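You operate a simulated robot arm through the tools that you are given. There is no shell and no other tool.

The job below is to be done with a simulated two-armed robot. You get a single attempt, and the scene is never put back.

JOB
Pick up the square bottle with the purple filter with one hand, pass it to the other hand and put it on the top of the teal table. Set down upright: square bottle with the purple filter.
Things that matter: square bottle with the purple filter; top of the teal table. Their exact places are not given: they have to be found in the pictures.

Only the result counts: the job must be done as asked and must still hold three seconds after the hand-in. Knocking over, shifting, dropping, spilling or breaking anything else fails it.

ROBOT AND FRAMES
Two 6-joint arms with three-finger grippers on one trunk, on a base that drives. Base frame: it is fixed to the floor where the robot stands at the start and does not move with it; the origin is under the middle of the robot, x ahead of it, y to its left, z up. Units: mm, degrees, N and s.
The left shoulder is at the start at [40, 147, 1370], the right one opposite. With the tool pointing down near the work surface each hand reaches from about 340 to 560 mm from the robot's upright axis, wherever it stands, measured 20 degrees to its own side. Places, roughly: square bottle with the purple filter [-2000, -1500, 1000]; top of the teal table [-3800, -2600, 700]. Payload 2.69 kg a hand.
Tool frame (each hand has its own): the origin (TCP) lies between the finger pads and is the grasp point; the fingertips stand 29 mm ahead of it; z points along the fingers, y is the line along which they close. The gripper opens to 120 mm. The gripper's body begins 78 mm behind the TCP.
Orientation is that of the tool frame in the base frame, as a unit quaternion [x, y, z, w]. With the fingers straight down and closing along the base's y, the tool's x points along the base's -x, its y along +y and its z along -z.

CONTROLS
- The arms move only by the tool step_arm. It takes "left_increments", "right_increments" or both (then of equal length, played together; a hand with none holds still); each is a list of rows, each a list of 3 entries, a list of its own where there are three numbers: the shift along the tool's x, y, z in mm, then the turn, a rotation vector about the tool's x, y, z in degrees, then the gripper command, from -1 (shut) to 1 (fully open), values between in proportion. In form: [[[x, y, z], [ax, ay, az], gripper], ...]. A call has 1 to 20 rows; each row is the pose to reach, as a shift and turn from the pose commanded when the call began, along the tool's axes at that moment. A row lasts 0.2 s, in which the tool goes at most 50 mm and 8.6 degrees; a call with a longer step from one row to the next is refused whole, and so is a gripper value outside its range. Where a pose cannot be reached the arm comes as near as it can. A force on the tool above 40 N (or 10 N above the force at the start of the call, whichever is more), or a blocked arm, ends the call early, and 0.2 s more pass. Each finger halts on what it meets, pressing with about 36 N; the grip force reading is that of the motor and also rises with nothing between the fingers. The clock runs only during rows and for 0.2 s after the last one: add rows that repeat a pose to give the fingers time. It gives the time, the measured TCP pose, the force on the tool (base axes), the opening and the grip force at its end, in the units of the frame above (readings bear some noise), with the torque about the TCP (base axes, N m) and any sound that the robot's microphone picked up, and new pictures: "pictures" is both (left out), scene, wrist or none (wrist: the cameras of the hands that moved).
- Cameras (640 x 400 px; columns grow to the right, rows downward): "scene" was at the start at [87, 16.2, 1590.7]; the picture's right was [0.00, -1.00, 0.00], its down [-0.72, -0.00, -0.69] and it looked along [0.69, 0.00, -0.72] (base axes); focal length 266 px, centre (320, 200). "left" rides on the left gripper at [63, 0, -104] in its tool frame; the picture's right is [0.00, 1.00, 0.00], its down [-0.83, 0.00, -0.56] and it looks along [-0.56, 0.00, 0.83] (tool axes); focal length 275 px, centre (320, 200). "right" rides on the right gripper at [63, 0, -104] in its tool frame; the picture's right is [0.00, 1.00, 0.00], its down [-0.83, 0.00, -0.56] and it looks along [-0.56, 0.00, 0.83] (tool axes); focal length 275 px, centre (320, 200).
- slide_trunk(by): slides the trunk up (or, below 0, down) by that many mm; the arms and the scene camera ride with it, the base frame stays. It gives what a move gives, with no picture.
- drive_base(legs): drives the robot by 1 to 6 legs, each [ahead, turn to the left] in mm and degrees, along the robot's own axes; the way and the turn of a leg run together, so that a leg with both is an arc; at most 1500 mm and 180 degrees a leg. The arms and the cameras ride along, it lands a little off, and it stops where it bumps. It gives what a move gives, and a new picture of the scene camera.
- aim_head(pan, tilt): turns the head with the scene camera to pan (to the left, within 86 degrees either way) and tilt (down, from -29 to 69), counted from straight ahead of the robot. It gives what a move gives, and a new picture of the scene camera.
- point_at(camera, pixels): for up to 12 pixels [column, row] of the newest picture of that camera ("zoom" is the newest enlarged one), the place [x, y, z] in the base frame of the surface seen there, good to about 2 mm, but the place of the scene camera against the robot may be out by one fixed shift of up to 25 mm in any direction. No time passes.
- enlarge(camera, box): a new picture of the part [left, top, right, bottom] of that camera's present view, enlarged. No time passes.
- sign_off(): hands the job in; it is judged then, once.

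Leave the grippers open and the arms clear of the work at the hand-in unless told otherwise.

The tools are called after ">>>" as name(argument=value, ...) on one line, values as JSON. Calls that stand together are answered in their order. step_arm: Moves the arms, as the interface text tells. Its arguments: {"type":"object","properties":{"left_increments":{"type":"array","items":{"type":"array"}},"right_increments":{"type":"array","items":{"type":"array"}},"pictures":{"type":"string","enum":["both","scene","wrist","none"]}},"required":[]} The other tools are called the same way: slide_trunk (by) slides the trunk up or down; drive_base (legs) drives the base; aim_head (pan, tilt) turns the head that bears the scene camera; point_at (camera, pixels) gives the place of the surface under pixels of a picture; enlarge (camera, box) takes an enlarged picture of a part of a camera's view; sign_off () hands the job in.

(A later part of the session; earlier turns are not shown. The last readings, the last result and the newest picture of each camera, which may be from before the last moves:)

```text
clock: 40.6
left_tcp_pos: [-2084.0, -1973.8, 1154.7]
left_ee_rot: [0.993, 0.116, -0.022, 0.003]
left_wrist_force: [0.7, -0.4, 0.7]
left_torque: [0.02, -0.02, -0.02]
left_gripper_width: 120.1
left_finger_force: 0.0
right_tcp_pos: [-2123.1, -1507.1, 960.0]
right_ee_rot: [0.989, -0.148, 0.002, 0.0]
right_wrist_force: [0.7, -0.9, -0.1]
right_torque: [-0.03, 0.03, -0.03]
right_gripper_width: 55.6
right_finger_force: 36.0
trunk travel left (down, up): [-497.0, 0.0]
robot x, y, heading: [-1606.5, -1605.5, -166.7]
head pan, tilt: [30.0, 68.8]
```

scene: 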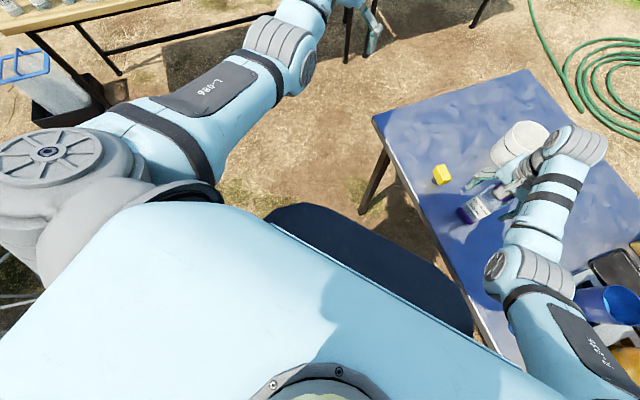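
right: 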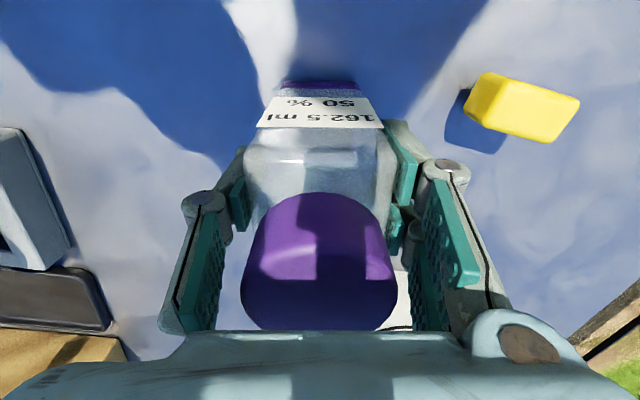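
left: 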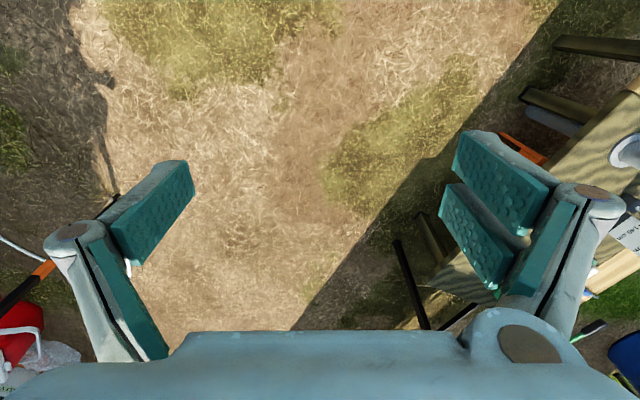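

Gripped (55.6 mm, 36 N). I lift straight up in small steps.

>>> step_arm(right_increments=[[[0, 0, -10], [0, 0, 0], -1], [[0, 0, -25], [0, 0, 0], -1], [[-5, 0, -45], [0, 0, 0], -1], [[-15, 0, -65], [0, 0, 0], -1], [[-25, 0, -85], [0, 0, 0], -1], [[-30, 0, -95], [0, 0, 0], -1], [[-30, 0, -95], [0, 0, 0], -1]], pictures="both")

```text
clock: 42.2
left_tcp_pos: [-2083.8, -1974.1, 1155.5]
left_ee_rot: [0.993, 0.116, -0.022, 0.003]
left_wrist_force: [-0.2, -0.4, 1.8]
left_torque: [0.0, -0.01, 0.01]
left_gripper_width: 120.1
left_finger_force: 0.0
right_tcp_pos: [-2153.2, -1499.3, 1055.0]
right_ee_rot: [0.989, -0.148, 0.002, 0.0]
right_wrist_force: [0.5, 0.3, -2.1]
right_torque: [0.03, -0.02, 0.02]
right_gripper_width: 55.3
right_finger_force: 36.0
trunk travel left (down, up): [-497.0, 0.0]
robot x, y, heading: [-1605.4, -1604.2, -166.7]
head pan, tilt: [30.0, 68.8]
```

scene: 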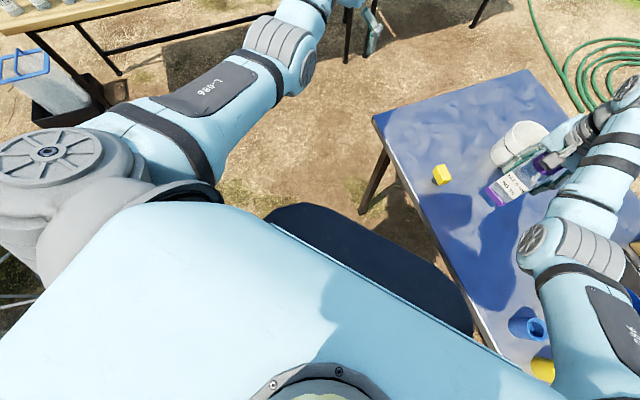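
right: 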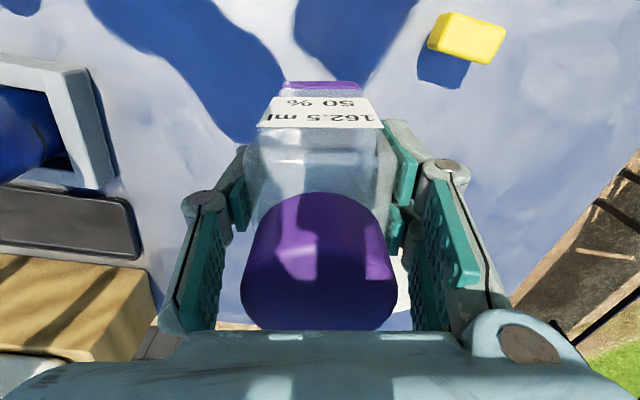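

The bottle hangs from the right hand (≈2 N). I raise it a bit more (outward as reach demands), so it clears the yellow device when turning.

>>> step_arm(right_increments=[[[-10, 0, -15], [0, 0, 0], -1], [[-22, 0, -32], [0, 0, 0], -1], [[-35, 0, -50], [0, 0, 0], -1], [[-35, 0, -50], [0, 0, 0], -1]], pictures="none")

>>> drive_base(legs=[[-75, 0]])

```text
clock: 43.2
left_tcp_pos: [-2084.4, -1974.3, 1154.9]
left_ee_rot: [0.993, 0.116, -0.023, 0.004]
left_wrist_force: [-0.6, -0.4, 0.5]
left_torque: [-0.02, -0.01, 0.0]
left_gripper_width: 120.0
left_finger_force: 0.0
right_tcp_pos: [-2186.4, -1489.5, 1105.2]
right_ee_rot: [0.989, -0.148, 0.002, -0.001]
right_wrist_force: [1.5, 0.5, -1.0]
right_torque: [0.0, -0.01, 0.03]
right_gripper_width: 55.5
right_finger_force: 36.2
trunk travel left (down, up): [-497.0, 0.0]
robot x, y, heading: [-1605.2, -1605.0, -166.8]
head pan, tilt: [30.0, 68.8]
```

```text
clock: 44.2
left_tcp_pos: [-2023.1, -1959.9, 1149.9]
left_ee_rot: [0.993, 0.115, -0.017, 0.002]
left_wrist_force: [-0.9, 0.2, -0.6]
left_torque: [0.03, -0.08, 0.02]
left_gripper_width: 119.9
left_finger_force: 0.0
right_tcp_pos: [-2124.5, -1474.9, 1099.1]
right_ee_rot: [0.989, -0.148, 0.006, -0.003]
right_wrist_force: [-2.1, -0.7, -3.5]
right_torque: [0.02, -0.11, -0.01]
right_gripper_width: 55.4
right_finger_force: 36.3
trunk travel left (down, up): [-497.0, 0.0]
robot x, y, heading: [-1533.6, -1587.9, -166.7]
head pan, tilt: [30.0, 68.8]
```

scene: 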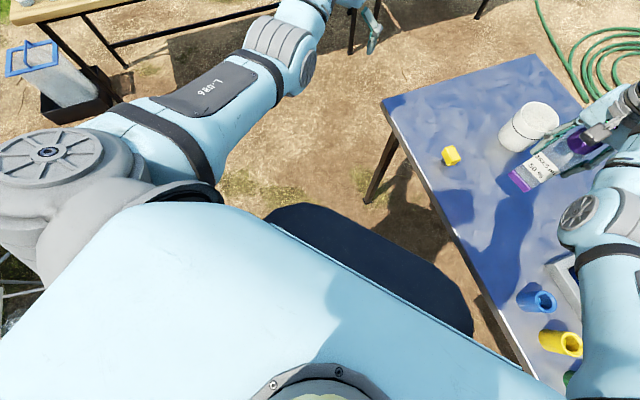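

I check the crate and the wooden table at the left before turning left.

>>> point_at(camera="scene", pixels=[[30, 60], [75, 100], [100, 60], [100, 10], [10, 300], [5, 330]])

>>> drive_base(legs=[[0, 50]])

>>> aim_head(pan=0, tilt=40)

```text
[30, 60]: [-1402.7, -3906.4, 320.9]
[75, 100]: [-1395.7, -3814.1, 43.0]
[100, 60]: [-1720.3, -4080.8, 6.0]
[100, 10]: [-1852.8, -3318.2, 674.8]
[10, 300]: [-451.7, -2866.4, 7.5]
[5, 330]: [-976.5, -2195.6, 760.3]
```

```text
clock: 46.9
left_tcp_pos: [-1548.3, -2190.4, 1153.9]
left_ee_rot: [0.847, 0.531, -0.02, 0.014]
left_wrist_force: [0.7, -1.0, -0.1]
left_torque: [-0.01, -0.04, -0.01]
left_gripper_width: 120.2
left_finger_force: 0.1
right_tcp_pos: [-1988.6, -1964.4, 1104.7]
right_ee_rot: [0.957, 0.291, 0.002, -0.002]
right_wrist_force: [0.5, -0.2, -1.6]
right_torque: [0.01, -0.01, -0.02]
right_gripper_width: 55.5
right_finger_force: 36.0
trunk travel left (down, up): [-497.0, 0.0]
robot x, y, heading: [-1535.4, -1587.8, -115.7]
head pan, tilt: [30.0, 68.8]
```

scene: 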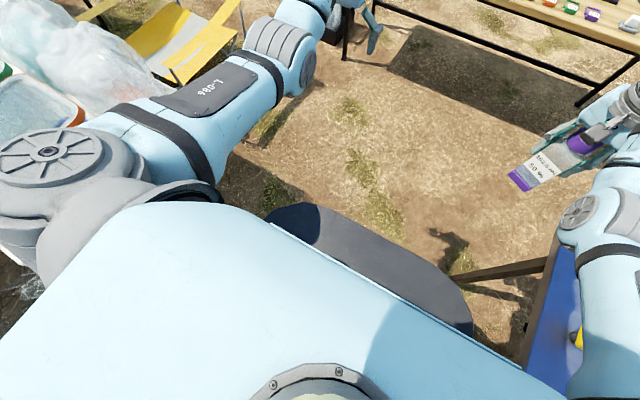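

```text
clock: 47.8
left_tcp_pos: [-1547.6, -2190.9, 1154.8]
left_ee_rot: [0.847, 0.531, -0.021, 0.014]
left_wrist_force: [0.4, 0.5, -0.6]
left_torque: [0.01, -0.02, 0.01]
left_gripper_width: 119.8
left_finger_force: 0.0
right_tcp_pos: [-1988.0, -1964.9, 1106.2]
right_ee_rot: [0.956, 0.292, 0.001, -0.002]
right_wrist_force: [-0.5, -0.5, -2.3]
right_torque: [0.01, -0.02, -0.03]
right_gripper_width: 55.1
right_finger_force: 36.1
trunk travel left (down, up): [-497.0, 0.0]
robot x, y, heading: [-1533.8, -1585.1, -115.9]
head pan, tilt: [0.0, 40.0]
```

scene: 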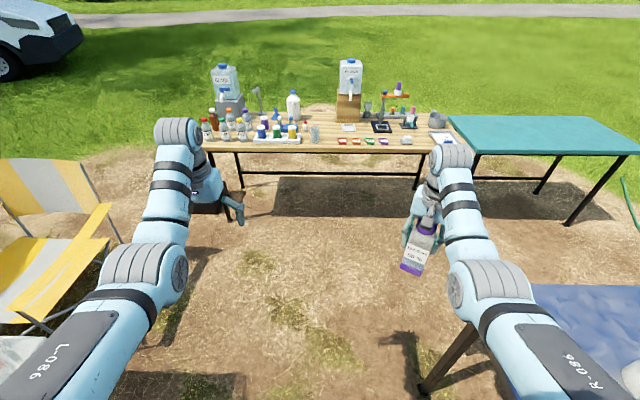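

The space ahead is free. I check the distance to the chair at left and the wooden and teal table edges.

>>> point_at(camera="scene", pixels=[[105, 212], [118, 240], [50, 170], [10, 340], [470, 153], [636, 152], [435, 150], [205, 150], [520, 118], [605, 117], [580, 290], [470, 340]])

```text
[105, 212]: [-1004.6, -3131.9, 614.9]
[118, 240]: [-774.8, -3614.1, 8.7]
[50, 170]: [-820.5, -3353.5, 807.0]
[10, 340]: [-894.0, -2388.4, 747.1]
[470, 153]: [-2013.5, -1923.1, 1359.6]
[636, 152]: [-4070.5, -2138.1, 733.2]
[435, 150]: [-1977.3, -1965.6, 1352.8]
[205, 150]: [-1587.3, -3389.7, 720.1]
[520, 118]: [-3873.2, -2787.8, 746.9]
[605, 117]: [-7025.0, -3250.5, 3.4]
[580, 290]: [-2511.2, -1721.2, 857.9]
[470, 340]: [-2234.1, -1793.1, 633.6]
```

Free space ahead; I'll do the handover here. The left hand will wait low with a 45° tilted tool at a spot ahead of the torso, then the right hand lowers the bottle between its open fingers. First the left hand moves down and inward, still pointing down.

>>> step_arm(left_increments=[[[2, -20, 35], [0, 0, 0], 1], [[8, -45, 70], [0, 0, 0], 1], [[14, -72, 105], [0, 0, 0], 1], [[22, -100, 135], [0, 0, 0], 1], [[30, -132, 155], [0, 0, 0], 1], [[30, -132, 155], [0, 0, 0], 1]], pictures="scene")

```text
clock: 49.2
left_tcp_pos: [-1654.7, -2115.2, 999.8]
left_ee_rot: [0.846, 0.532, -0.021, 0.014]
left_wrist_force: [-0.7, 0.0, -0.6]
left_torque: [0.02, 0.01, -0.02]
left_gripper_width: 120.0
left_finger_force: 0.0
right_tcp_pos: [-1988.9, -1965.2, 1104.8]
right_ee_rot: [0.956, 0.292, 0.002, -0.001]
right_wrist_force: [-0.3, -0.3, -1.6]
right_torque: [-0.01, -0.02, 0.01]
right_gripper_width: 55.4
right_finger_force: 36.5
trunk travel left (down, up): [-497.0, 0.0]
robot x, y, heading: [-1533.9, -1590.0, -115.8]
head pan, tilt: [0.0, 40.0]
```

scene: 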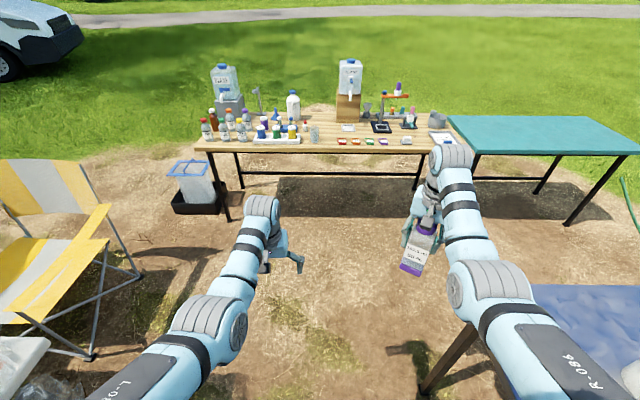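

Left hand is at about (528,122,1000) in the robot's own axes, clear. Now I tilt it 45° with the same yaw as the bottle and bring it to the receiving place.

>>> step_arm(left_increments=[[[4.5, -20.3, 9.7], [1.8, -5.88, 4.03], 1], [[8.9, -40.6, 19.5], [3.61, -11.75, 8.06], 1], [[13.4, -60.9, 29.2], [5.41, -17.63, 12.09], 1], [[17.9, -81.2, 38.9], [7.21, -23.5, 16.12], 1], [[22.4, -101.5, 48.6], [9.01, -29.38, 20.15], 1], [[26.8, -121.8, 58.4], [10.82, -35.25, 24.18], 1], [[31.3, -142.1, 68.1], [12.62, -41.13, 28.21], 1], [[31.3, -142.1, 68.1], [12.62, -41.13, 28.21], 1]], pictures="both")

```text
clock: 50.6
left_tcp_pos: [-1714.9, -2151.0, 1012.1]
left_ee_rot: [0.872, 0.32, -0.31, 0.201]
left_wrist_force: [0.1, 0.3, 0.3]
left_torque: [-0.02, 0.02, 0.03]
left_gripper_width: 119.7
left_finger_force: 0.1
right_tcp_pos: [-1988.8, -1964.6, 1105.0]
right_ee_rot: [0.957, 0.291, 0.001, -0.002]
right_wrist_force: [-0.3, -0.1, -1.8]
right_torque: [-0.02, -0.02, -0.03]
right_gripper_width: 55.3
right_finger_force: 35.9
trunk travel left (down, up): [-497.0, 0.0]
robot x, y, heading: [-1533.2, -1584.5, -115.8]
head pan, tilt: [0.0, 40.0]
stopped in row 6 (left hand): the arm was blocked; the commanded pose is now the measured one
```

scene: 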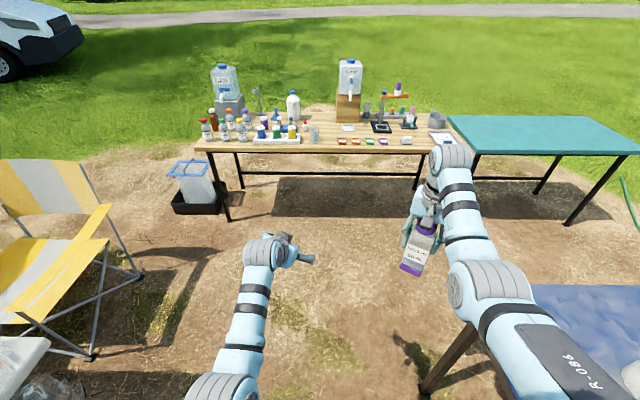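
left: 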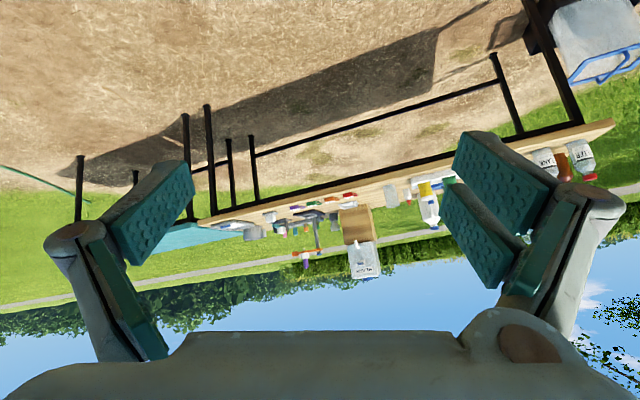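

The forward tilt folds the left elbow against the torso too. These arms tilt sideways far more naturally (only the wrist turns), so I go back to tool-down with the left hand first.

>>> step_arm(left_increments=[[[8.6, 2, -5.1], [0.1, 6.24, -3.24], 1], [[17.1, 3.9, -10.2], [0.19, 12.47, -6.48], 1], [[25.7, 5.9, -15.3], [0.29, 18.71, -9.72], 1], [[34.3, 7.8, -20.3], [0.38, 24.95, -12.96], 1], [[42.9, 9.8, -25.4], [0.48, 31.19, -16.2], 1], [[51.4, 11.7, -30.5], [0.57, 37.42, -19.44], 1], [[60, 13.7, -35.6], [0.67, 43.66, -22.68], 1], [[60, 13.7, -35.6], [0.67, 43.66, -22.68], 1]], pictures="scene")

```text
clock: 52.4
left_tcp_pos: [-1655.5, -2112.0, 999.0]
left_ee_rot: [0.848, 0.53, -0.001, -0.004]
left_wrist_force: [-0.1, 0.6, -0.3]
left_torque: [-0.04, 0.01, 0.02]
left_gripper_width: 119.9
left_finger_force: 0.0
right_tcp_pos: [-1988.8, -1965.4, 1104.3]
right_ee_rot: [0.957, 0.292, 0.002, -0.002]
right_wrist_force: [-0.8, -0.5, -1.6]
right_torque: [-0.03, -0.04, 0.02]
right_gripper_width: 55.2
right_finger_force: 36.0
trunk travel left (down, up): [-497.0, 0.0]
robot x, y, heading: [-1533.9, -1588.7, -115.8]
head pan, tilt: [0.0, 40.0]
```

scene: 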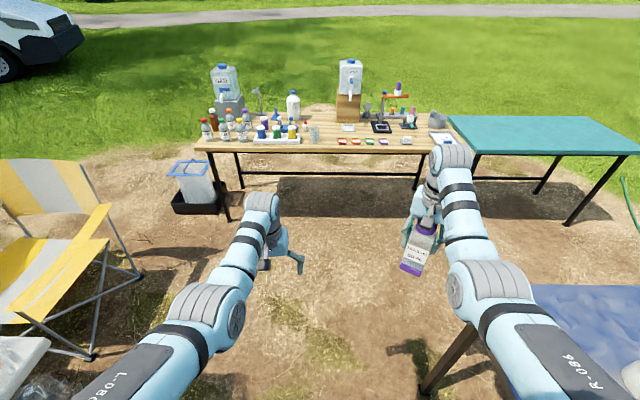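

Back to tool-down. Now I yaw both hands about their vertical tool axes: left by 90° and right (with the bottle) by 60°, both clockwise from above, so their closing axes both point along the robot's forward direction.

>>> step_arm(left_increments=[[[0, 0, 0], [0, 0, 8.2], 1], [[0, 0, 0], [0, 0, 16.4], 1], [[0, 0, 0], [0, 0, 24.5], 1], [[0, 0, 0], [0, 0, 32.7], 1], [[0, 0, 0], [0, 0, 40.9], 1], [[0, 0, 0], [0, 0, 49.1], 1], [[0, 0, 0], [0, 0, 57.3], 1], [[0, 0, 0], [0, 0, 65.5], 1], [[0, 0, 0], [0, 0, 73.6], 1], [[0, 0, 0], [0, 0, 81.8], 1], [[0, 0, 0], [0, 0, 90], 1], [[0, 0, 0], [0, 0, 90], 1]], right_increments=[[[0, 0, 0], [0, 0, 5.5], -1], [[0, 0, 0], [0, 0, 10.9], -1], [[0, 0, 0], [0, 0, 16.4], -1], [[0, 0, 0], [0, 0, 21.8], -1], [[0, 0, 0], [0, 0, 27.3], -1], [[0, 0, 0], [0, 0, 32.7], -1], [[0, 0, 0], [0, 0, 38.2], -1], [[0, 0, 0], [0, 0, 43.6], -1], [[0, 0, 0], [0, 0, 49.1], -1], [[0, 0, 0], [0, 0, 54.5], -1], [[0, 0, 0], [0, 0, 60], -1], [[0, 0, 0], [0, 0, 60], -1]], pictures="both")

```text
clock: 55.0
left_tcp_pos: [-1655.3, -2112.9, 998.1]
left_ee_rot: [0.974, -0.226, -0.004, -0.002]
left_wrist_force: [-0.5, 0.3, 0.4]
left_torque: [0.0, 0.01, 0.0]
left_gripper_width: 119.9
left_finger_force: 0.0
right_tcp_pos: [-1988.3, -1963.8, 1105.6]
right_ee_rot: [0.974, -0.226, 0.001, -0.002]
right_wrist_force: [0.5, 0.1, -0.9]
right_torque: [0.0, 0.0, -0.01]
right_gripper_width: 55.3
right_finger_force: 35.9
trunk travel left (down, up): [-497.0, 0.0]
robot x, y, heading: [-1532.0, -1588.3, -115.5]
head pan, tilt: [0.0, 40.0]
```

scene: 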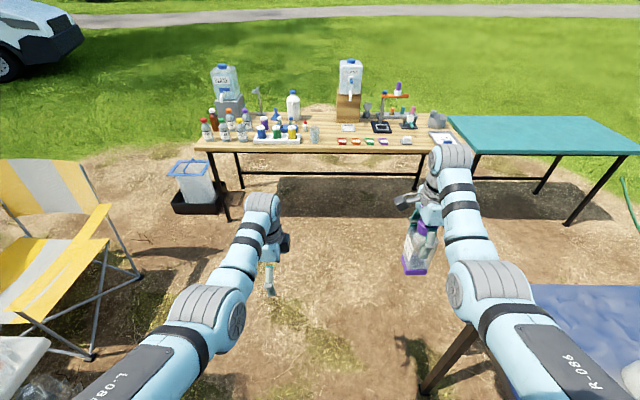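
right: 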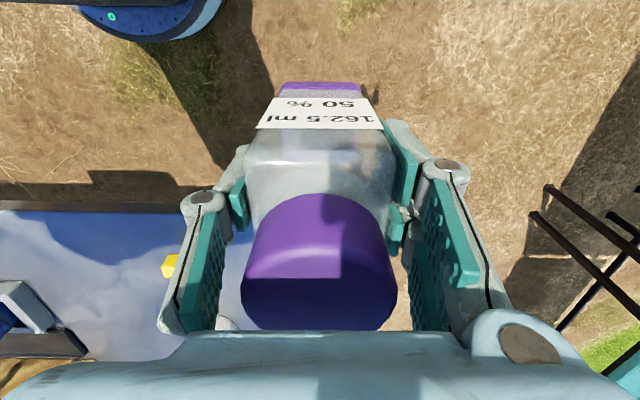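
left: 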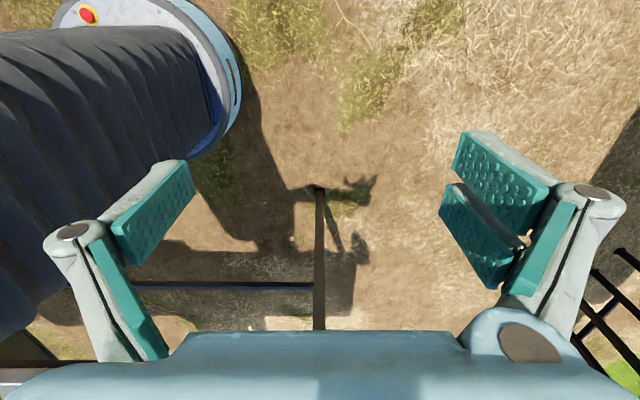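

Both hands now have the same yaw, and the bottle hangs aligned. Now I tilt the left hand 45° sideways (pointing right and down) and bring it to the receiving spot in front of the torso.

>>> step_arm(left_increments=[[[-18.6, -4.1, 8.8], [0, -7.5, 0], 1], [[-37.2, -8.2, 17.7], [0, -15, 0], 1], [[-55.9, -12.3, 26.5], [0, -22.5, 0], 1], [[-74.5, -16.3, 35.3], [0, -30, 0], 1], [[-93.1, -20.4, 44.2], [0, -37.5, 0], 1], [[-111.7, -24.5, 53], [0, -45, 0], 1], [[-111.7, -24.5, 53], [0, -45, 0], 1]], pictures="both")

```text
clock: 56.6
left_tcp_pos: [-1744.9, -2041.1, 947.7]
left_ee_rot: [0.899, -0.207, -0.376, -0.087]
left_wrist_force: [0.5, -0.1, 0.0]
left_torque: [0.04, -0.01, 0.02]
left_gripper_width: 120.2
left_finger_force: 0.1
right_tcp_pos: [-1988.0, -1964.3, 1104.6]
right_ee_rot: [0.974, -0.226, 0.001, -0.002]
right_wrist_force: [0.5, 0.4, -1.8]
right_torque: [-0.01, -0.04, -0.03]
right_gripper_width: 55.4
right_finger_force: 36.5
trunk travel left (down, up): [-497.0, 0.0]
robot x, y, heading: [-1535.4, -1587.4, -115.6]
head pan, tilt: [0.0, 40.0]
```

scene: 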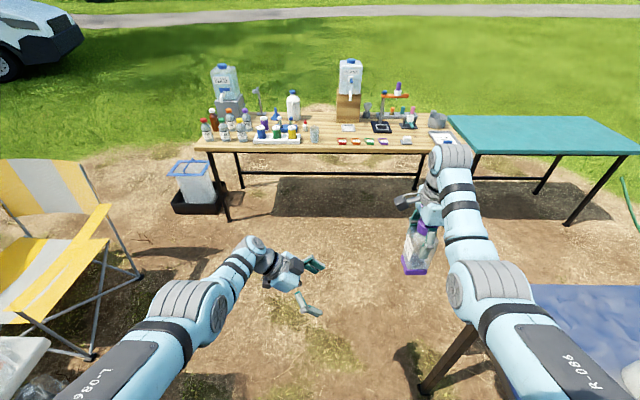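
left: 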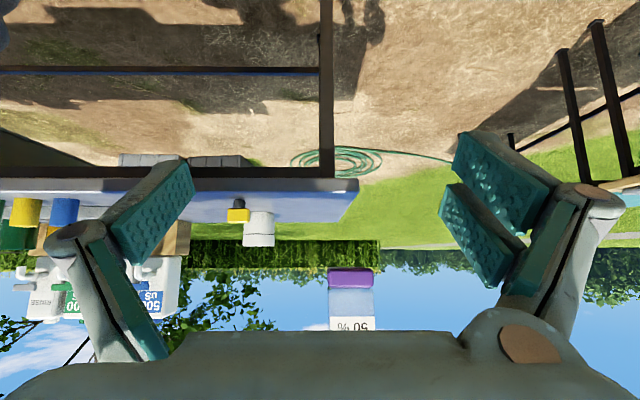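

The sideways tilt works well: left TCP is at (-1744.9,-2041.1,947.7). Now the right hand brings the bottle to a staging point 130 mm to the right of it, at the final height (bottle base ≈908).

>>> step_arm(right_increments=[[[24.4, -7.6, 17.4], [0, 0, 0], -1], [[48.8, -15.2, 34.8], [0, 0, 0], -1], [[73.3, -22.8, 52.1], [0, 0, 0], -1], [[97.7, -30.4, 69.5], [0, 0, 0], -1], [[122.1, -38, 86.9], [0, 0, 0], -1], [[122.1, -38, 86.9], [0, 0, 0], -1]], pictures="both")

```text
clock: 58.0
left_tcp_pos: [-1745.5, -2040.2, 946.4]
left_ee_rot: [0.899, -0.206, -0.376, -0.087]
left_wrist_force: [0.3, 0.4, 0.0]
left_torque: [0.02, -0.02, -0.01]
left_gripper_width: 120.1
left_finger_force: 0.1
right_tcp_pos: [-1862.4, -1986.1, 1018.0]
right_ee_rot: [0.974, -0.225, 0.001, -0.003]
right_wrist_force: [0.0, 0.5, -2.2]
right_torque: [0.0, -0.05, 0.0]
right_gripper_width: 55.4
right_finger_force: 36.7
trunk travel left (down, up): [-497.0, 0.0]
robot x, y, heading: [-1532.9, -1587.8, -115.9]
head pan, tilt: [0.0, 40.0]
```

scene: 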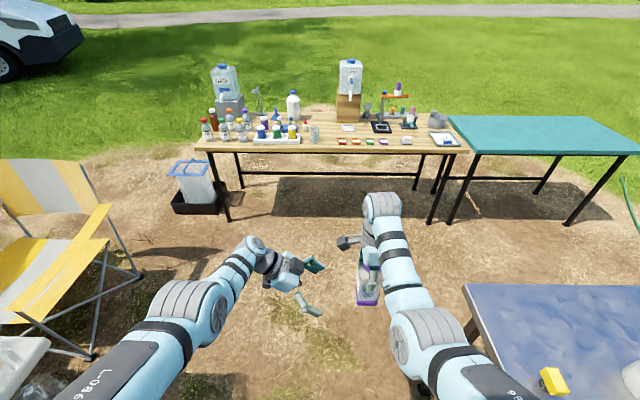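
right: 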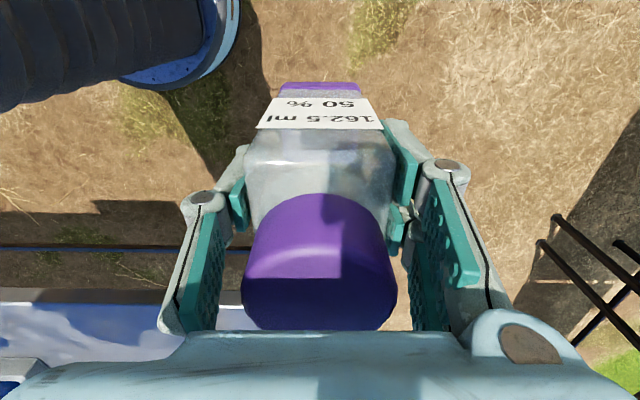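

>>> enlarge(camera="left", box=[0, 0, 640, 400])

```text
1.00 times, centred on (320, 200) of left (not enlarged: the box is as wide or as high as the picture)
```

zoom: 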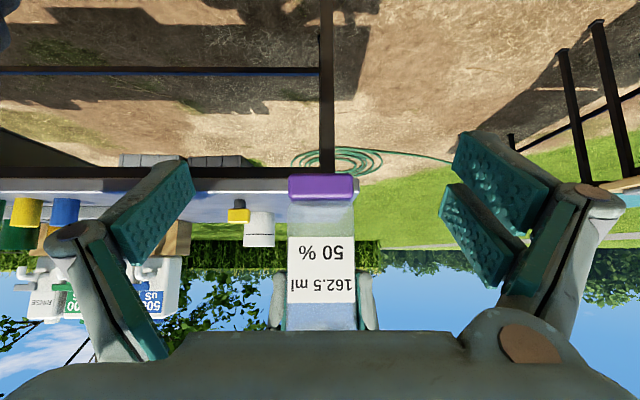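

The bottle is centred between the left fingers (column ~321). I slide it 90 mm toward the left hand and check.

>>> step_arm(right_increments=[[[20, -1, 0], [0, 0, 0], -1], [[45, -2, 0], [0, 0, 0], -1], [[70, -2.6, 0], [0, 0, 0], -1], [[90, -2.6, 0], [0, 0, 0], -1], [[90, -2.6, 0], [0, 0, 0], -1]], pictures="both")

>>> enlarge(camera="left", box=[0, 0, 640, 400])

```text
clock: 59.2
left_tcp_pos: [-1745.2, -2039.8, 947.5]
left_ee_rot: [0.899, -0.207, -0.375, -0.087]
left_wrist_force: [-0.2, 0.9, 0.9]
left_torque: [-0.01, 0.0, 0.01]
left_gripper_width: 120.2
left_finger_force: 0.1
right_tcp_pos: [-1781.7, -2020.9, 1017.9]
right_ee_rot: [0.974, -0.226, -0.001, -0.002]
right_wrist_force: [-0.3, -0.7, -3.0]
right_torque: [-0.03, 0.03, -0.03]
right_gripper_width: 55.4
right_finger_force: 36.4
trunk travel left (down, up): [-497.0, 0.0]
robot x, y, heading: [-1534.0, -1586.6, -115.8]
head pan, tilt: [0.0, 40.0]
```

scene: 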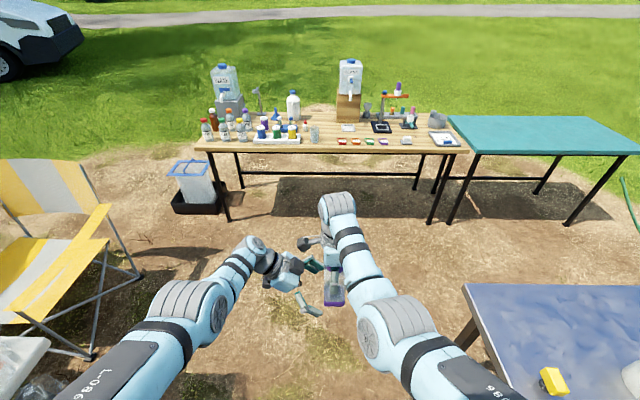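
right: 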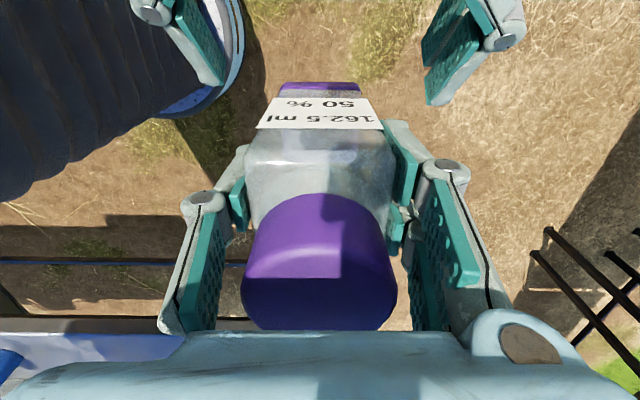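

```text
1.00 times, centred on (320, 200) of left (not enlarged: the box is as wide or as high as the picture)
```

zoom: 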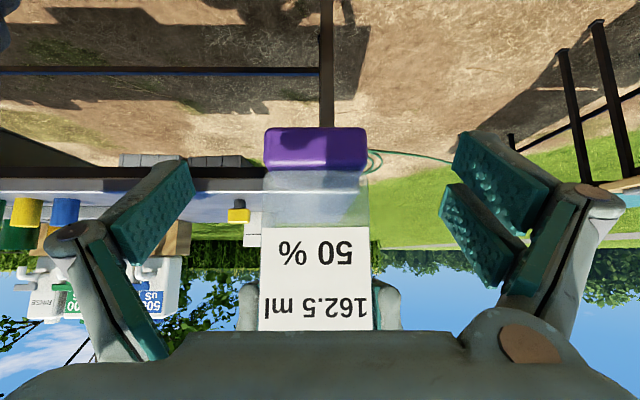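

I slide the last 38 mm.

>>> step_arm(right_increments=[[[13, 0.5, 0], [0, 0, 0], -1], [[26, 1, 0], [0, 0, 0], -1], [[38, 1.4, 0], [0, 0, 0], -1], [[38, 1.4, 0], [0, 0, 0], -1]], pictures="both")

>>> enlarge(camera="left", box=[0, 0, 640, 400])

>>> enlarge(camera="scene", box=[220, 170, 420, 340])

```text
clock: 60.2
left_tcp_pos: [-1746.5, -2039.1, 948.0]
left_ee_rot: [0.899, -0.207, -0.376, -0.087]
left_wrist_force: [-0.3, -0.1, 0.0]
left_torque: [-0.02, -0.02, 0.01]
left_gripper_width: 120.0
left_finger_force: 0.2
right_tcp_pos: [-1757.7, -2044.1, 1017.0]
right_ee_rot: [0.974, -0.225, 0.001, -0.002]
right_wrist_force: [-0.3, -0.2, -1.5]
right_torque: [0.02, 0.01, 0.01]
right_gripper_width: 55.3
right_finger_force: 36.4
right hand out of reach, approached as far as the arm can: row 2, 3, 4
trunk travel left (down, up): [-497.0, 0.0]
robot x, y, heading: [-1533.2, -1586.0, -115.7]
head pan, tilt: [0.0, 40.0]
```

scene: 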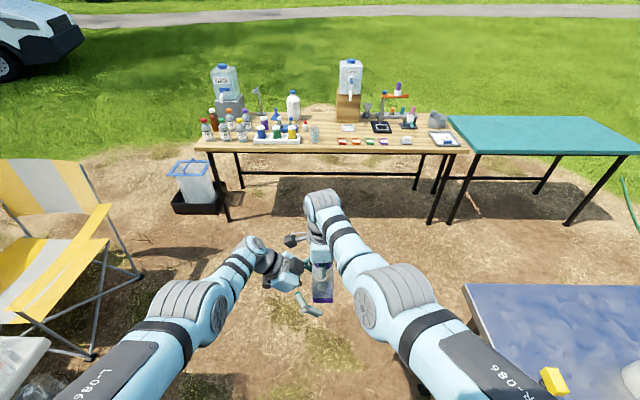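
right: 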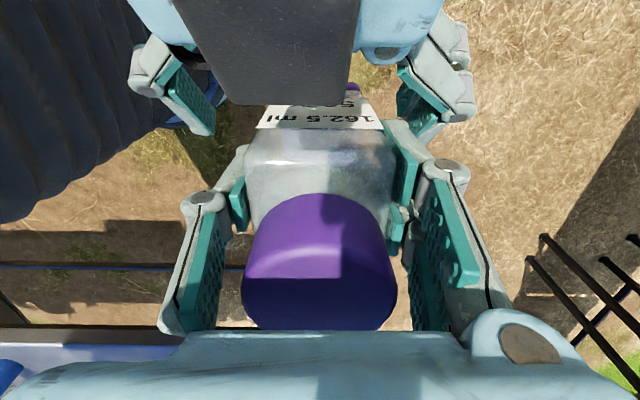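

```text
1.00 times, centred on (320, 200) of left (not enlarged: the box is as wide or as high as the picture)
```

zoom: 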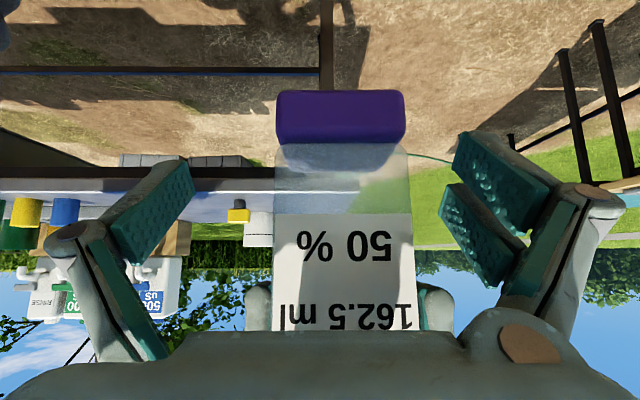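

```text
2.35 times, centred on (320, 255) of scene
```

zoom: 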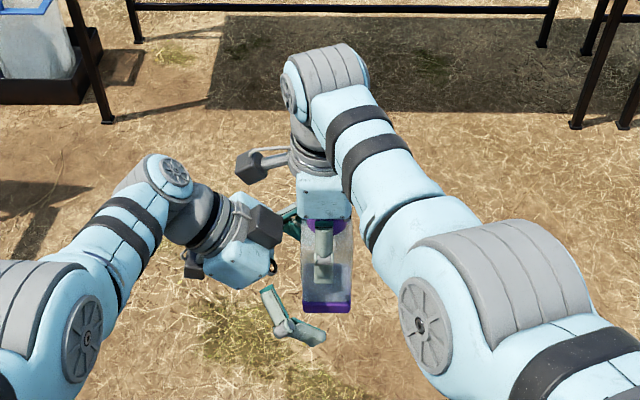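

The right hand is at its near reach limit, so the bottle sits ~9 mm forward and ~9 mm short. I measure the clearance of the left gripper's dark body part (right picture around (285,100)) and the bottle before shifting the left hand to match.

>>> point_at(camera="right", pixels=[[285, 98], [230, 98], [345, 98], [285, 50], [320, 118], [350, 92], [320, 215], [320, 160], [200, 110], [415, 100]])

```text
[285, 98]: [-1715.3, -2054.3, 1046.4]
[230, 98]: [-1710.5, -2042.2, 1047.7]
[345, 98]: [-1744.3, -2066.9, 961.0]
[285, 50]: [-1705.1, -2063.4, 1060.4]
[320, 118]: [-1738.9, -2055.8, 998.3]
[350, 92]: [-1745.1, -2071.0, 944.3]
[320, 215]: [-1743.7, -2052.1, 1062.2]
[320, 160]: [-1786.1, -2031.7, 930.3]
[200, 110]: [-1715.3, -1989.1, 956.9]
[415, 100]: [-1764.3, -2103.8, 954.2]
```

The left gripper's dark body corner stays 20 mm from the cap, so there is room. I shift the left hand 9 mm forward and 5 mm toward the bottle, then close it.

>>> step_arm(left_increments=[[[-1.7, 4.5, 1.7], [0, 0, 0], 1], [[-3.5, 9.1, 3.5], [0, 0, 0], 1], [[-3.5, 9.1, 3.5], [0, 0, 0], 1]], pictures="wrist")

```text
clock: 61.0
left_tcp_pos: [-1745.7, -2040.6, 947.2]
left_ee_rot: [0.899, -0.207, -0.376, -0.087]
left_wrist_force: [0.4, -0.2, 0.7]
left_torque: [0.01, 0.02, 0.04]
left_gripper_width: 119.7
left_finger_force: 0.1
left hand out of reach, approached as far as the arm can: row 1, 2, 3
right_tcp_pos: [-1760.2, -2043.3, 1015.5]
right_ee_rot: [0.974, -0.226, 0.001, -0.002]
right_wrist_force: [-0.3, 0.4, -2.3]
right_torque: [0.0, -0.03, 0.0]
right_gripper_width: 55.5
right_finger_force: 35.7
trunk travel left (down, up): [-497.0, 0.0]
robot x, y, heading: [-1535.8, -1587.3, -115.8]
head pan, tilt: [0.0, 40.0]
```

left: 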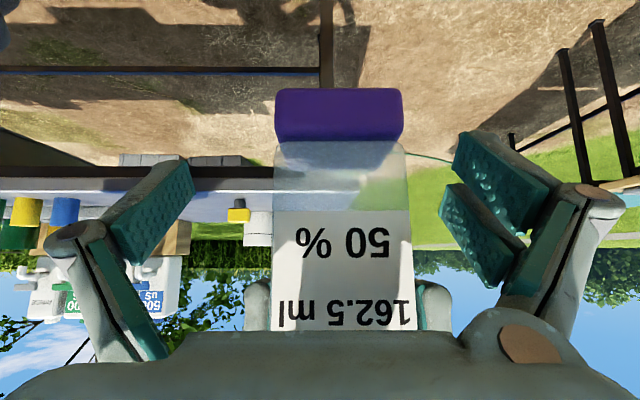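

The left hand is at its far limit and the right at its near limit here. Lowering the right hand 10 mm lets it come closer, with enough gap remaining between the fingers of the two hands; I try that.

>>> step_arm(right_increments=[[[0, 0, 5], [0, 0, 0], -1], [[1, -3, 10], [0, 0, 0], -1], [[3, -6, 10], [0, 0, 0], -1], [[5, -9, 10], [0, 0, 0], -1], [[5, -9, 10], [0, 0, 0], -1]], pictures="wrist")

>>> enlarge(camera="left", box=[0, 0, 640, 400])

```text
clock: 62.2
left_tcp_pos: [-1745.8, -2041.0, 948.0]
left_ee_rot: [0.899, -0.207, -0.376, -0.087]
left_wrist_force: [0.3, 1.1, -0.2]
left_torque: [0.0, 0.01, 0.01]
left_gripper_width: 120.0
left_finger_force: 0.1
right_tcp_pos: [-1757.0, -2041.3, 1004.0]
right_ee_rot: [0.974, -0.226, 0.002, -0.003]
right_wrist_force: [-0.3, 0.4, -1.4]
right_torque: [-0.01, 0.02, -0.02]
right_gripper_width: 55.4
right_finger_force: 35.8
right hand out of reach, approached as far as the arm can: row 3, 4, 5
trunk travel left (down, up): [-497.0, 0.0]
robot x, y, heading: [-1532.8, -1586.2, -116.0]
head pan, tilt: [0.0, 40.0]
```

right: 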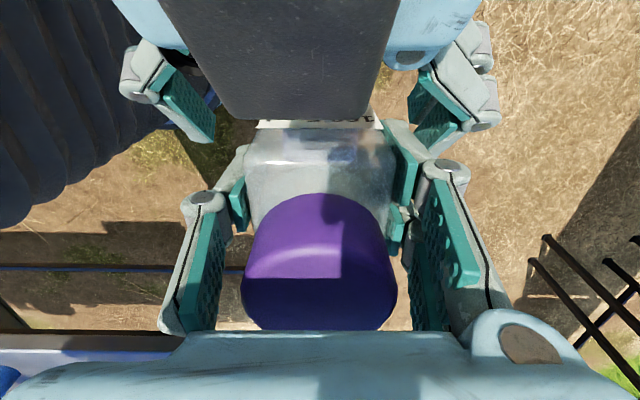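

```text
1.00 times, centred on (320, 200) of left (not enlarged: the box is as wide or as high as the picture)
```

zoom: 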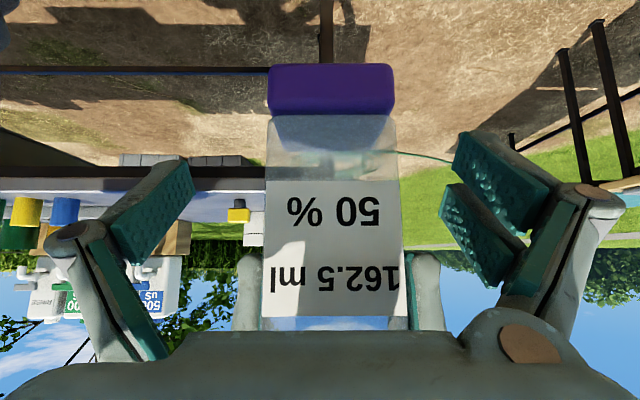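

Now the bottle is 5.6 mm forward of the left hand's centre. I let the left hand go up 5 mm and forward as far as it reaches.

>>> step_arm(left_increments=[[[-2, 0, -2], [0, 0, 0], 1], [[-3.5, 3, -3.5], [0, 0, 0], 1], [[-3.5, 5.6, -3.5], [0, 0, 0], 1], [[-3.5, 5.6, -3.5], [0, 0, 0], 1]], pictures="wrist")

```text
clock: 63.2
left_tcp_pos: [-1746.8, -2042.9, 953.4]
left_ee_rot: [0.899, -0.207, -0.377, -0.087]
left_wrist_force: [0.7, 0.0, 0.7]
left_torque: [0.0, 0.02, -0.01]
left_gripper_width: 120.1
left_finger_force: 0.1
right_tcp_pos: [-1757.0, -2041.4, 1003.5]
right_ee_rot: [0.974, -0.226, 0.0, -0.003]
right_wrist_force: [0.1, -0.8, -2.0]
right_torque: [-0.01, -0.01, 0.02]
right_gripper_width: 55.4
right_finger_force: 35.7
trunk travel left (down, up): [-497.0, 0.0]
robot x, y, heading: [-1533.0, -1581.0, -115.7]
head pan, tilt: [0.0, 40.0]
```

left: 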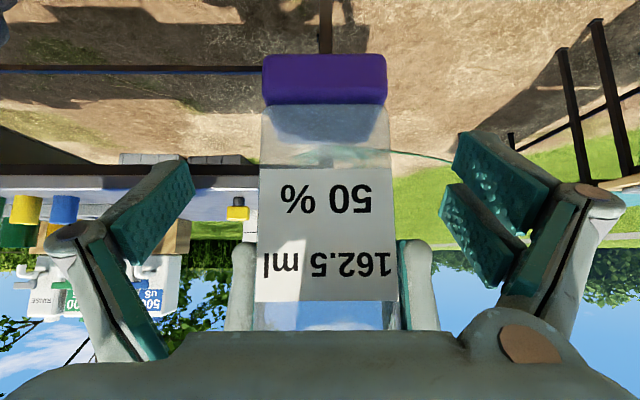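

The hands are now aligned within about 3 mm, with the left pads ~60 mm above the bottle's base and ~10 mm below the right fingertips. I pre-close the left gripper to about 66 mm to check.

>>> step_arm(left_increments=[[[0, 0, 0], [0, 0, 0], 0.5], [[0, 0, 0], [0, 0, 0], 0.2], [[0, 0, 0], [0, 0, 0], 0.1], [[0, 0, 0], [0, 0, 0], 0.1]], pictures="wrist")

```text
clock: 64.2
left_tcp_pos: [-1745.8, -2042.7, 952.7]
left_ee_rot: [0.899, -0.207, -0.376, -0.086]
left_wrist_force: [-7.1, -21.8, -9.2]
left_torque: [0.84, -0.57, 0.19]
left_gripper_width: 79.9
left_finger_force: 10.4
right_tcp_pos: [-1758.2, -2040.6, 1002.1]
right_ee_rot: [0.974, -0.225, 0.001, -0.004]
right_wrist_force: [7.5, 21.7, 7.0]
right_torque: [0.23, 0.09, 0.08]
right_gripper_width: 55.4
right_finger_force: 36.0
trunk travel left (down, up): [-497.0, 0.0]
robot x, y, heading: [-1536.4, -1586.9, -115.9]
head pan, tilt: [0.0, 40.0]
```

left: 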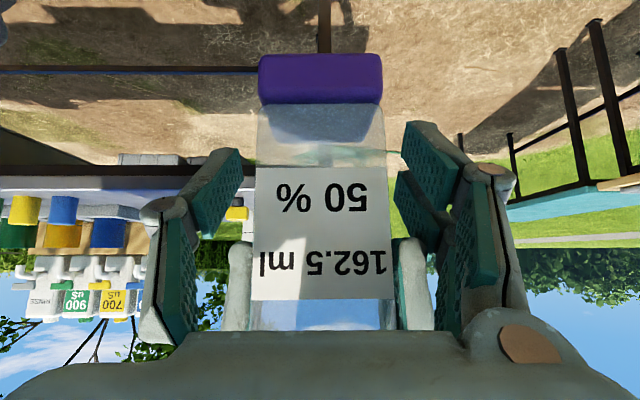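

At 80 mm opening the left forward finger meets the right hand's finger (23 N), not the bottle, so the fingers need more height between them. I open the left gripper again and back the right hand off to the right.

>>> step_arm(left_increments=[[[0, 0, 0], [0, 0, 0], 0.5], [[0, 0, 0], [0, 0, 0], 1], [[0, 0, 0], [0, 0, 0], 1]], pictures="wrist")

```text
clock: 65.0
left_tcp_pos: [-1745.7, -2042.6, 952.4]
left_ee_rot: [0.899, -0.208, -0.376, -0.089]
left_wrist_force: [-0.3, 0.6, 0.1]
left_torque: [-0.01, -0.01, 0.0]
left_gripper_width: 120.2
left_finger_force: 0.1
right_tcp_pos: [-1757.8, -2040.4, 1003.6]
right_ee_rot: [0.974, -0.226, 0.001, -0.003]
right_wrist_force: [0.5, -0.6, -2.0]
right_torque: [-0.04, 0.04, -0.02]
right_gripper_width: 55.4
right_finger_force: 35.6
trunk travel left (down, up): [-497.0, 0.0]
robot x, y, heading: [-1537.3, -1591.2, -115.7]
head pan, tilt: [0.0, 40.0]
```

left: 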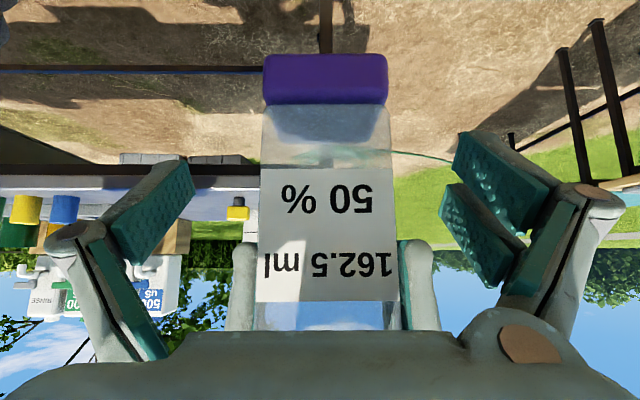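

Forces are gone. I notice the gripper's forward side carries two prongs. I measure the prongs' real extents with the left camera before choosing the new geometry.

>>> enlarge(camera="left", box=[400, 110, 640, 320])

>>> point_at(camera="left", pixels=[[466, 140], [458, 172], [455, 190], [443, 212], [540, 195], [525, 228], [510, 245], [490, 285], [188, 168], [118, 205], [130, 260], [190, 195]])

```text
1.90 times, centred on (520, 215) of left
```

zoom: 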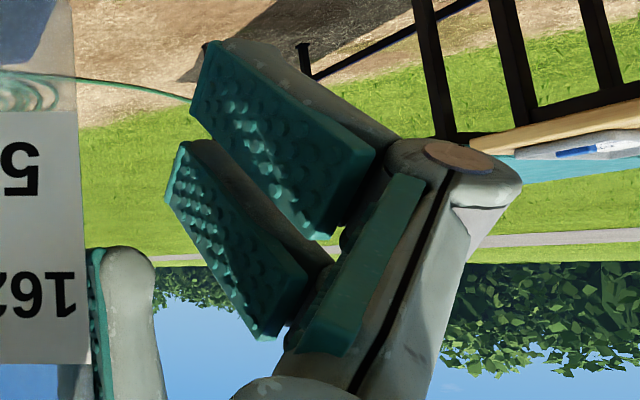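

```text
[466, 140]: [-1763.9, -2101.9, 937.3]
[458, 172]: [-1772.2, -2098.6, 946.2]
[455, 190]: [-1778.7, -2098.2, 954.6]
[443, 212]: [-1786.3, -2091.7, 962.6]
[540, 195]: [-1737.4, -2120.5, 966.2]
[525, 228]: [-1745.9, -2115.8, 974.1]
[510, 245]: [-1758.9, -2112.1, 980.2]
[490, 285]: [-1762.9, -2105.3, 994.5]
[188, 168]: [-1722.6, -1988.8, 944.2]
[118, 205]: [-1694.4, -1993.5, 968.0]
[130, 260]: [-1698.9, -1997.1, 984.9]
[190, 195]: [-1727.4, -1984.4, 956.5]
```

The measured prongs: two on the forward side (±20 mm across), one on the rear. New plan: turn the right hand 180° so its two-prong side is at the rear, tilt the bottle's base 25° toward the left hand, and have the left hand meet it at 60° to the bottle axis, 45 mm above its base – this leaves >10 mm between all fingers. First the right hand backs off 140 mm to the right.

>>> step_arm(right_increments=[[[-20, 0, 0], [0, 0, 0], -1], [[-50, 0, 0], [0, 0, 0], -1], [[-80, 0, 0], [0, 0, 0], -1], [[-110, 0, 0], [0, 0, 0], -1], [[-140, 0, 0], [0, 0, 0], -1], [[-140, 0, 0], [0, 0, 0], -1]], pictures="scene")

```text
clock: 66.4
left_tcp_pos: [-1746.6, -2043.1, 953.8]
left_ee_rot: [0.899, -0.207, -0.375, -0.088]
left_wrist_force: [0.3, -1.5, 0.0]
left_torque: [-0.01, 0.04, -0.02]
left_gripper_width: 120.1
left_finger_force: 0.1
right_tcp_pos: [-1885.7, -1979.5, 1003.5]
right_ee_rot: [0.974, -0.226, 0.0, -0.002]
right_wrist_force: [0.0, 0.4, -1.2]
right_torque: [0.0, -0.03, 0.0]
right_gripper_width: 55.5
right_finger_force: 36.1
trunk travel left (down, up): [-497.0, 0.0]
robot x, y, heading: [-1535.8, -1586.0, -115.9]
head pan, tilt: [0.0, 40.0]
```

scene: 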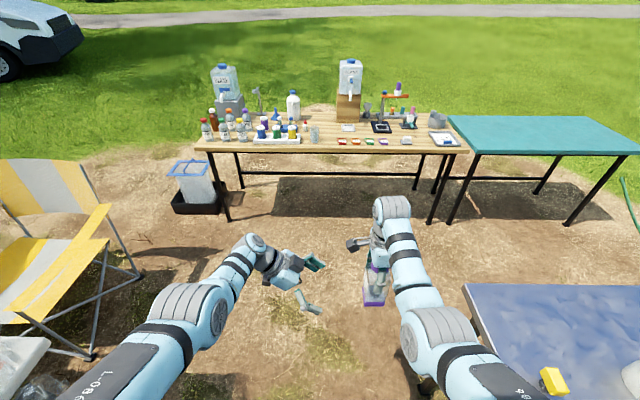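

Clear. I now turn the right hand back by 90° (first half of the flip) and meanwhile set the left hand to its new tilt (35° from vertical).

>>> step_arm(left_increments=[[[0, 0, 0], [0, 4, 0], 1], [[0, 0, 0], [0, 8, 0], 1], [[-3, 1, -1], [0, 10, 0], 1], [[-6.7, 3, -2.5], [0, 10, 0], 1], [[-6.7, 3, -2.5], [0, 10, 0], 1], [[-6.7, 3, -2.5], [0, 10, 0], 1], [[-6.7, 3, -2.5], [0, 10, 0], 1], [[-6.7, 3, -2.5], [0, 10, 0], 1], [[-6.7, 3, -2.5], [0, 10, 0], 1], [[-6.7, 3, -2.5], [0, 10, 0], 1], [[-6.7, 3, -2.5], [0, 10, 0], 1], [[-6.7, 3, -2.5], [0, 10, 0], 1]], right_increments=[[[0, 0, 0], [0, 0, -8.2], -1], [[0, 0, 0], [0, 0, -16.4], -1], [[0, 0, 0], [0, 0, -24.5], -1], [[0, 0, 0], [0, 0, -32.7], -1], [[0, 0, 0], [0, 0, -40.9], -1], [[0, 0, 0], [0, 0, -49.1], -1], [[0, 0, 0], [0, 0, -57.3], -1], [[0, 0, 0], [0, 0, -65.5], -1], [[0, 0, 0], [0, 0, -73.6], -1], [[0, 0, 0], [0, 0, -81.8], -1], [[0, 0, 0], [0, 0, -90], -1], [[0, 0, 0], [0, 0, -90], -1]], pictures="scene")

```text
clock: 69.0
left_tcp_pos: [-1752.7, -2047.1, 959.5]
left_ee_rot: [0.928, -0.214, -0.297, -0.069]
left_wrist_force: [0.2, 0.1, 0.0]
left_torque: [0.01, -0.05, 0.0]
left_gripper_width: 119.9
left_finger_force: 0.0
right_tcp_pos: [-1883.9, -1979.3, 1004.0]
right_ee_rot: [0.848, 0.53, 0.002, -0.001]
right_wrist_force: [0.2, -0.3, -1.7]
right_torque: [-0.05, 0.01, -0.02]
right_gripper_width: 55.1
right_finger_force: 35.9
trunk travel left (down, up): [-497.0, 0.0]
robot x, y, heading: [-1535.6, -1585.1, -116.0]
head pan, tilt: [0.0, 40.0]
```

scene: 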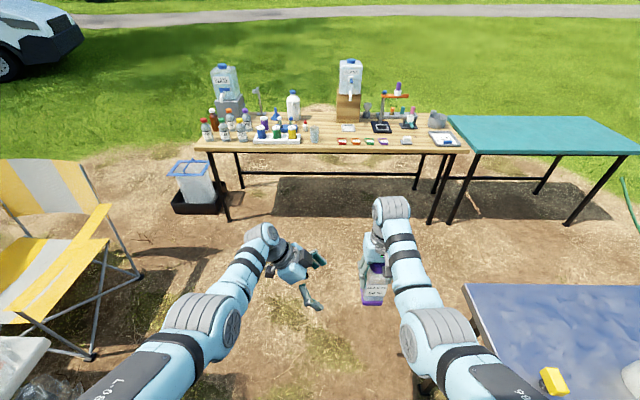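

Both worked. I turn the right hand the second 90°.

>>> step_arm(right_increments=[[[0, 0, 0], [0, 0, -8.2], -1], [[0, 0, 0], [0, 0, -16.4], -1], [[0, 0, 0], [0, 0, -24.5], -1], [[0, 0, 0], [0, 0, -32.7], -1], [[0, 0, 0], [0, 0, -40.9], -1], [[0, 0, 0], [0, 0, -49.1], -1], [[0, 0, 0], [0, 0, -57.3], -1], [[0, 0, 0], [0, 0, -65.5], -1], [[0, 0, 0], [0, 0, -73.6], -1], [[0, 0, 0], [0, 0, -81.8], -1], [[0, 0, 0], [0, 0, -90], -1], [[0, 0, 0], [0, 0, -90], -1]], pictures="both")

```text
clock: 71.6
left_tcp_pos: [-1752.1, -2046.9, 959.8]
left_ee_rot: [0.928, -0.214, -0.297, -0.069]
left_wrist_force: [-0.3, -0.3, -0.6]
left_torque: [0.0, 0.01, 0.0]
left_gripper_width: 120.0
left_finger_force: 0.0
right_tcp_pos: [-1884.4, -1979.3, 1003.9]
right_ee_rot: [0.225, 0.974, 0.001, 0.0]
right_wrist_force: [0.1, 0.0, -1.8]
right_torque: [-0.01, -0.02, 0.0]
right_gripper_width: 55.2
right_finger_force: 36.4
trunk travel left (down, up): [-497.0, 0.0]
robot x, y, heading: [-1533.4, -1585.1, -115.7]
head pan, tilt: [0.0, 40.0]
```

scene: 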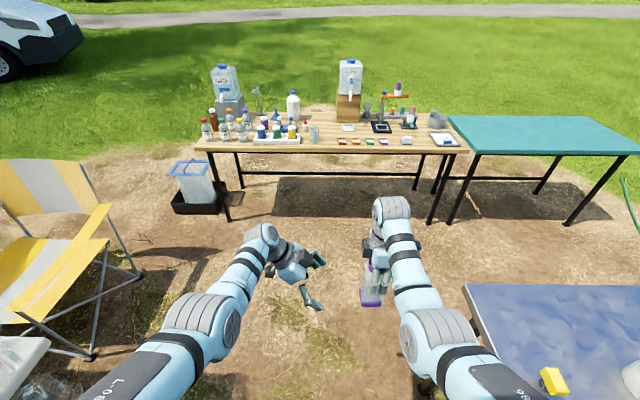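
right: 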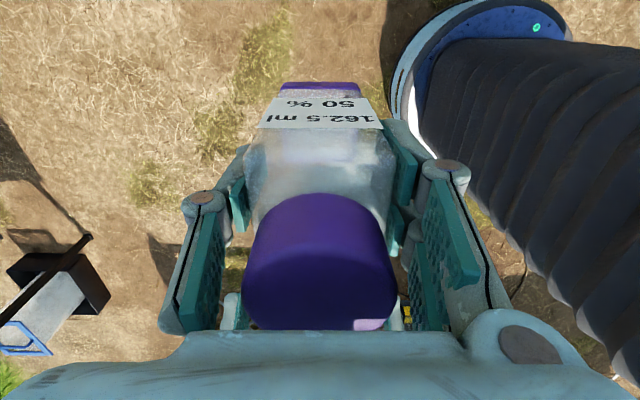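

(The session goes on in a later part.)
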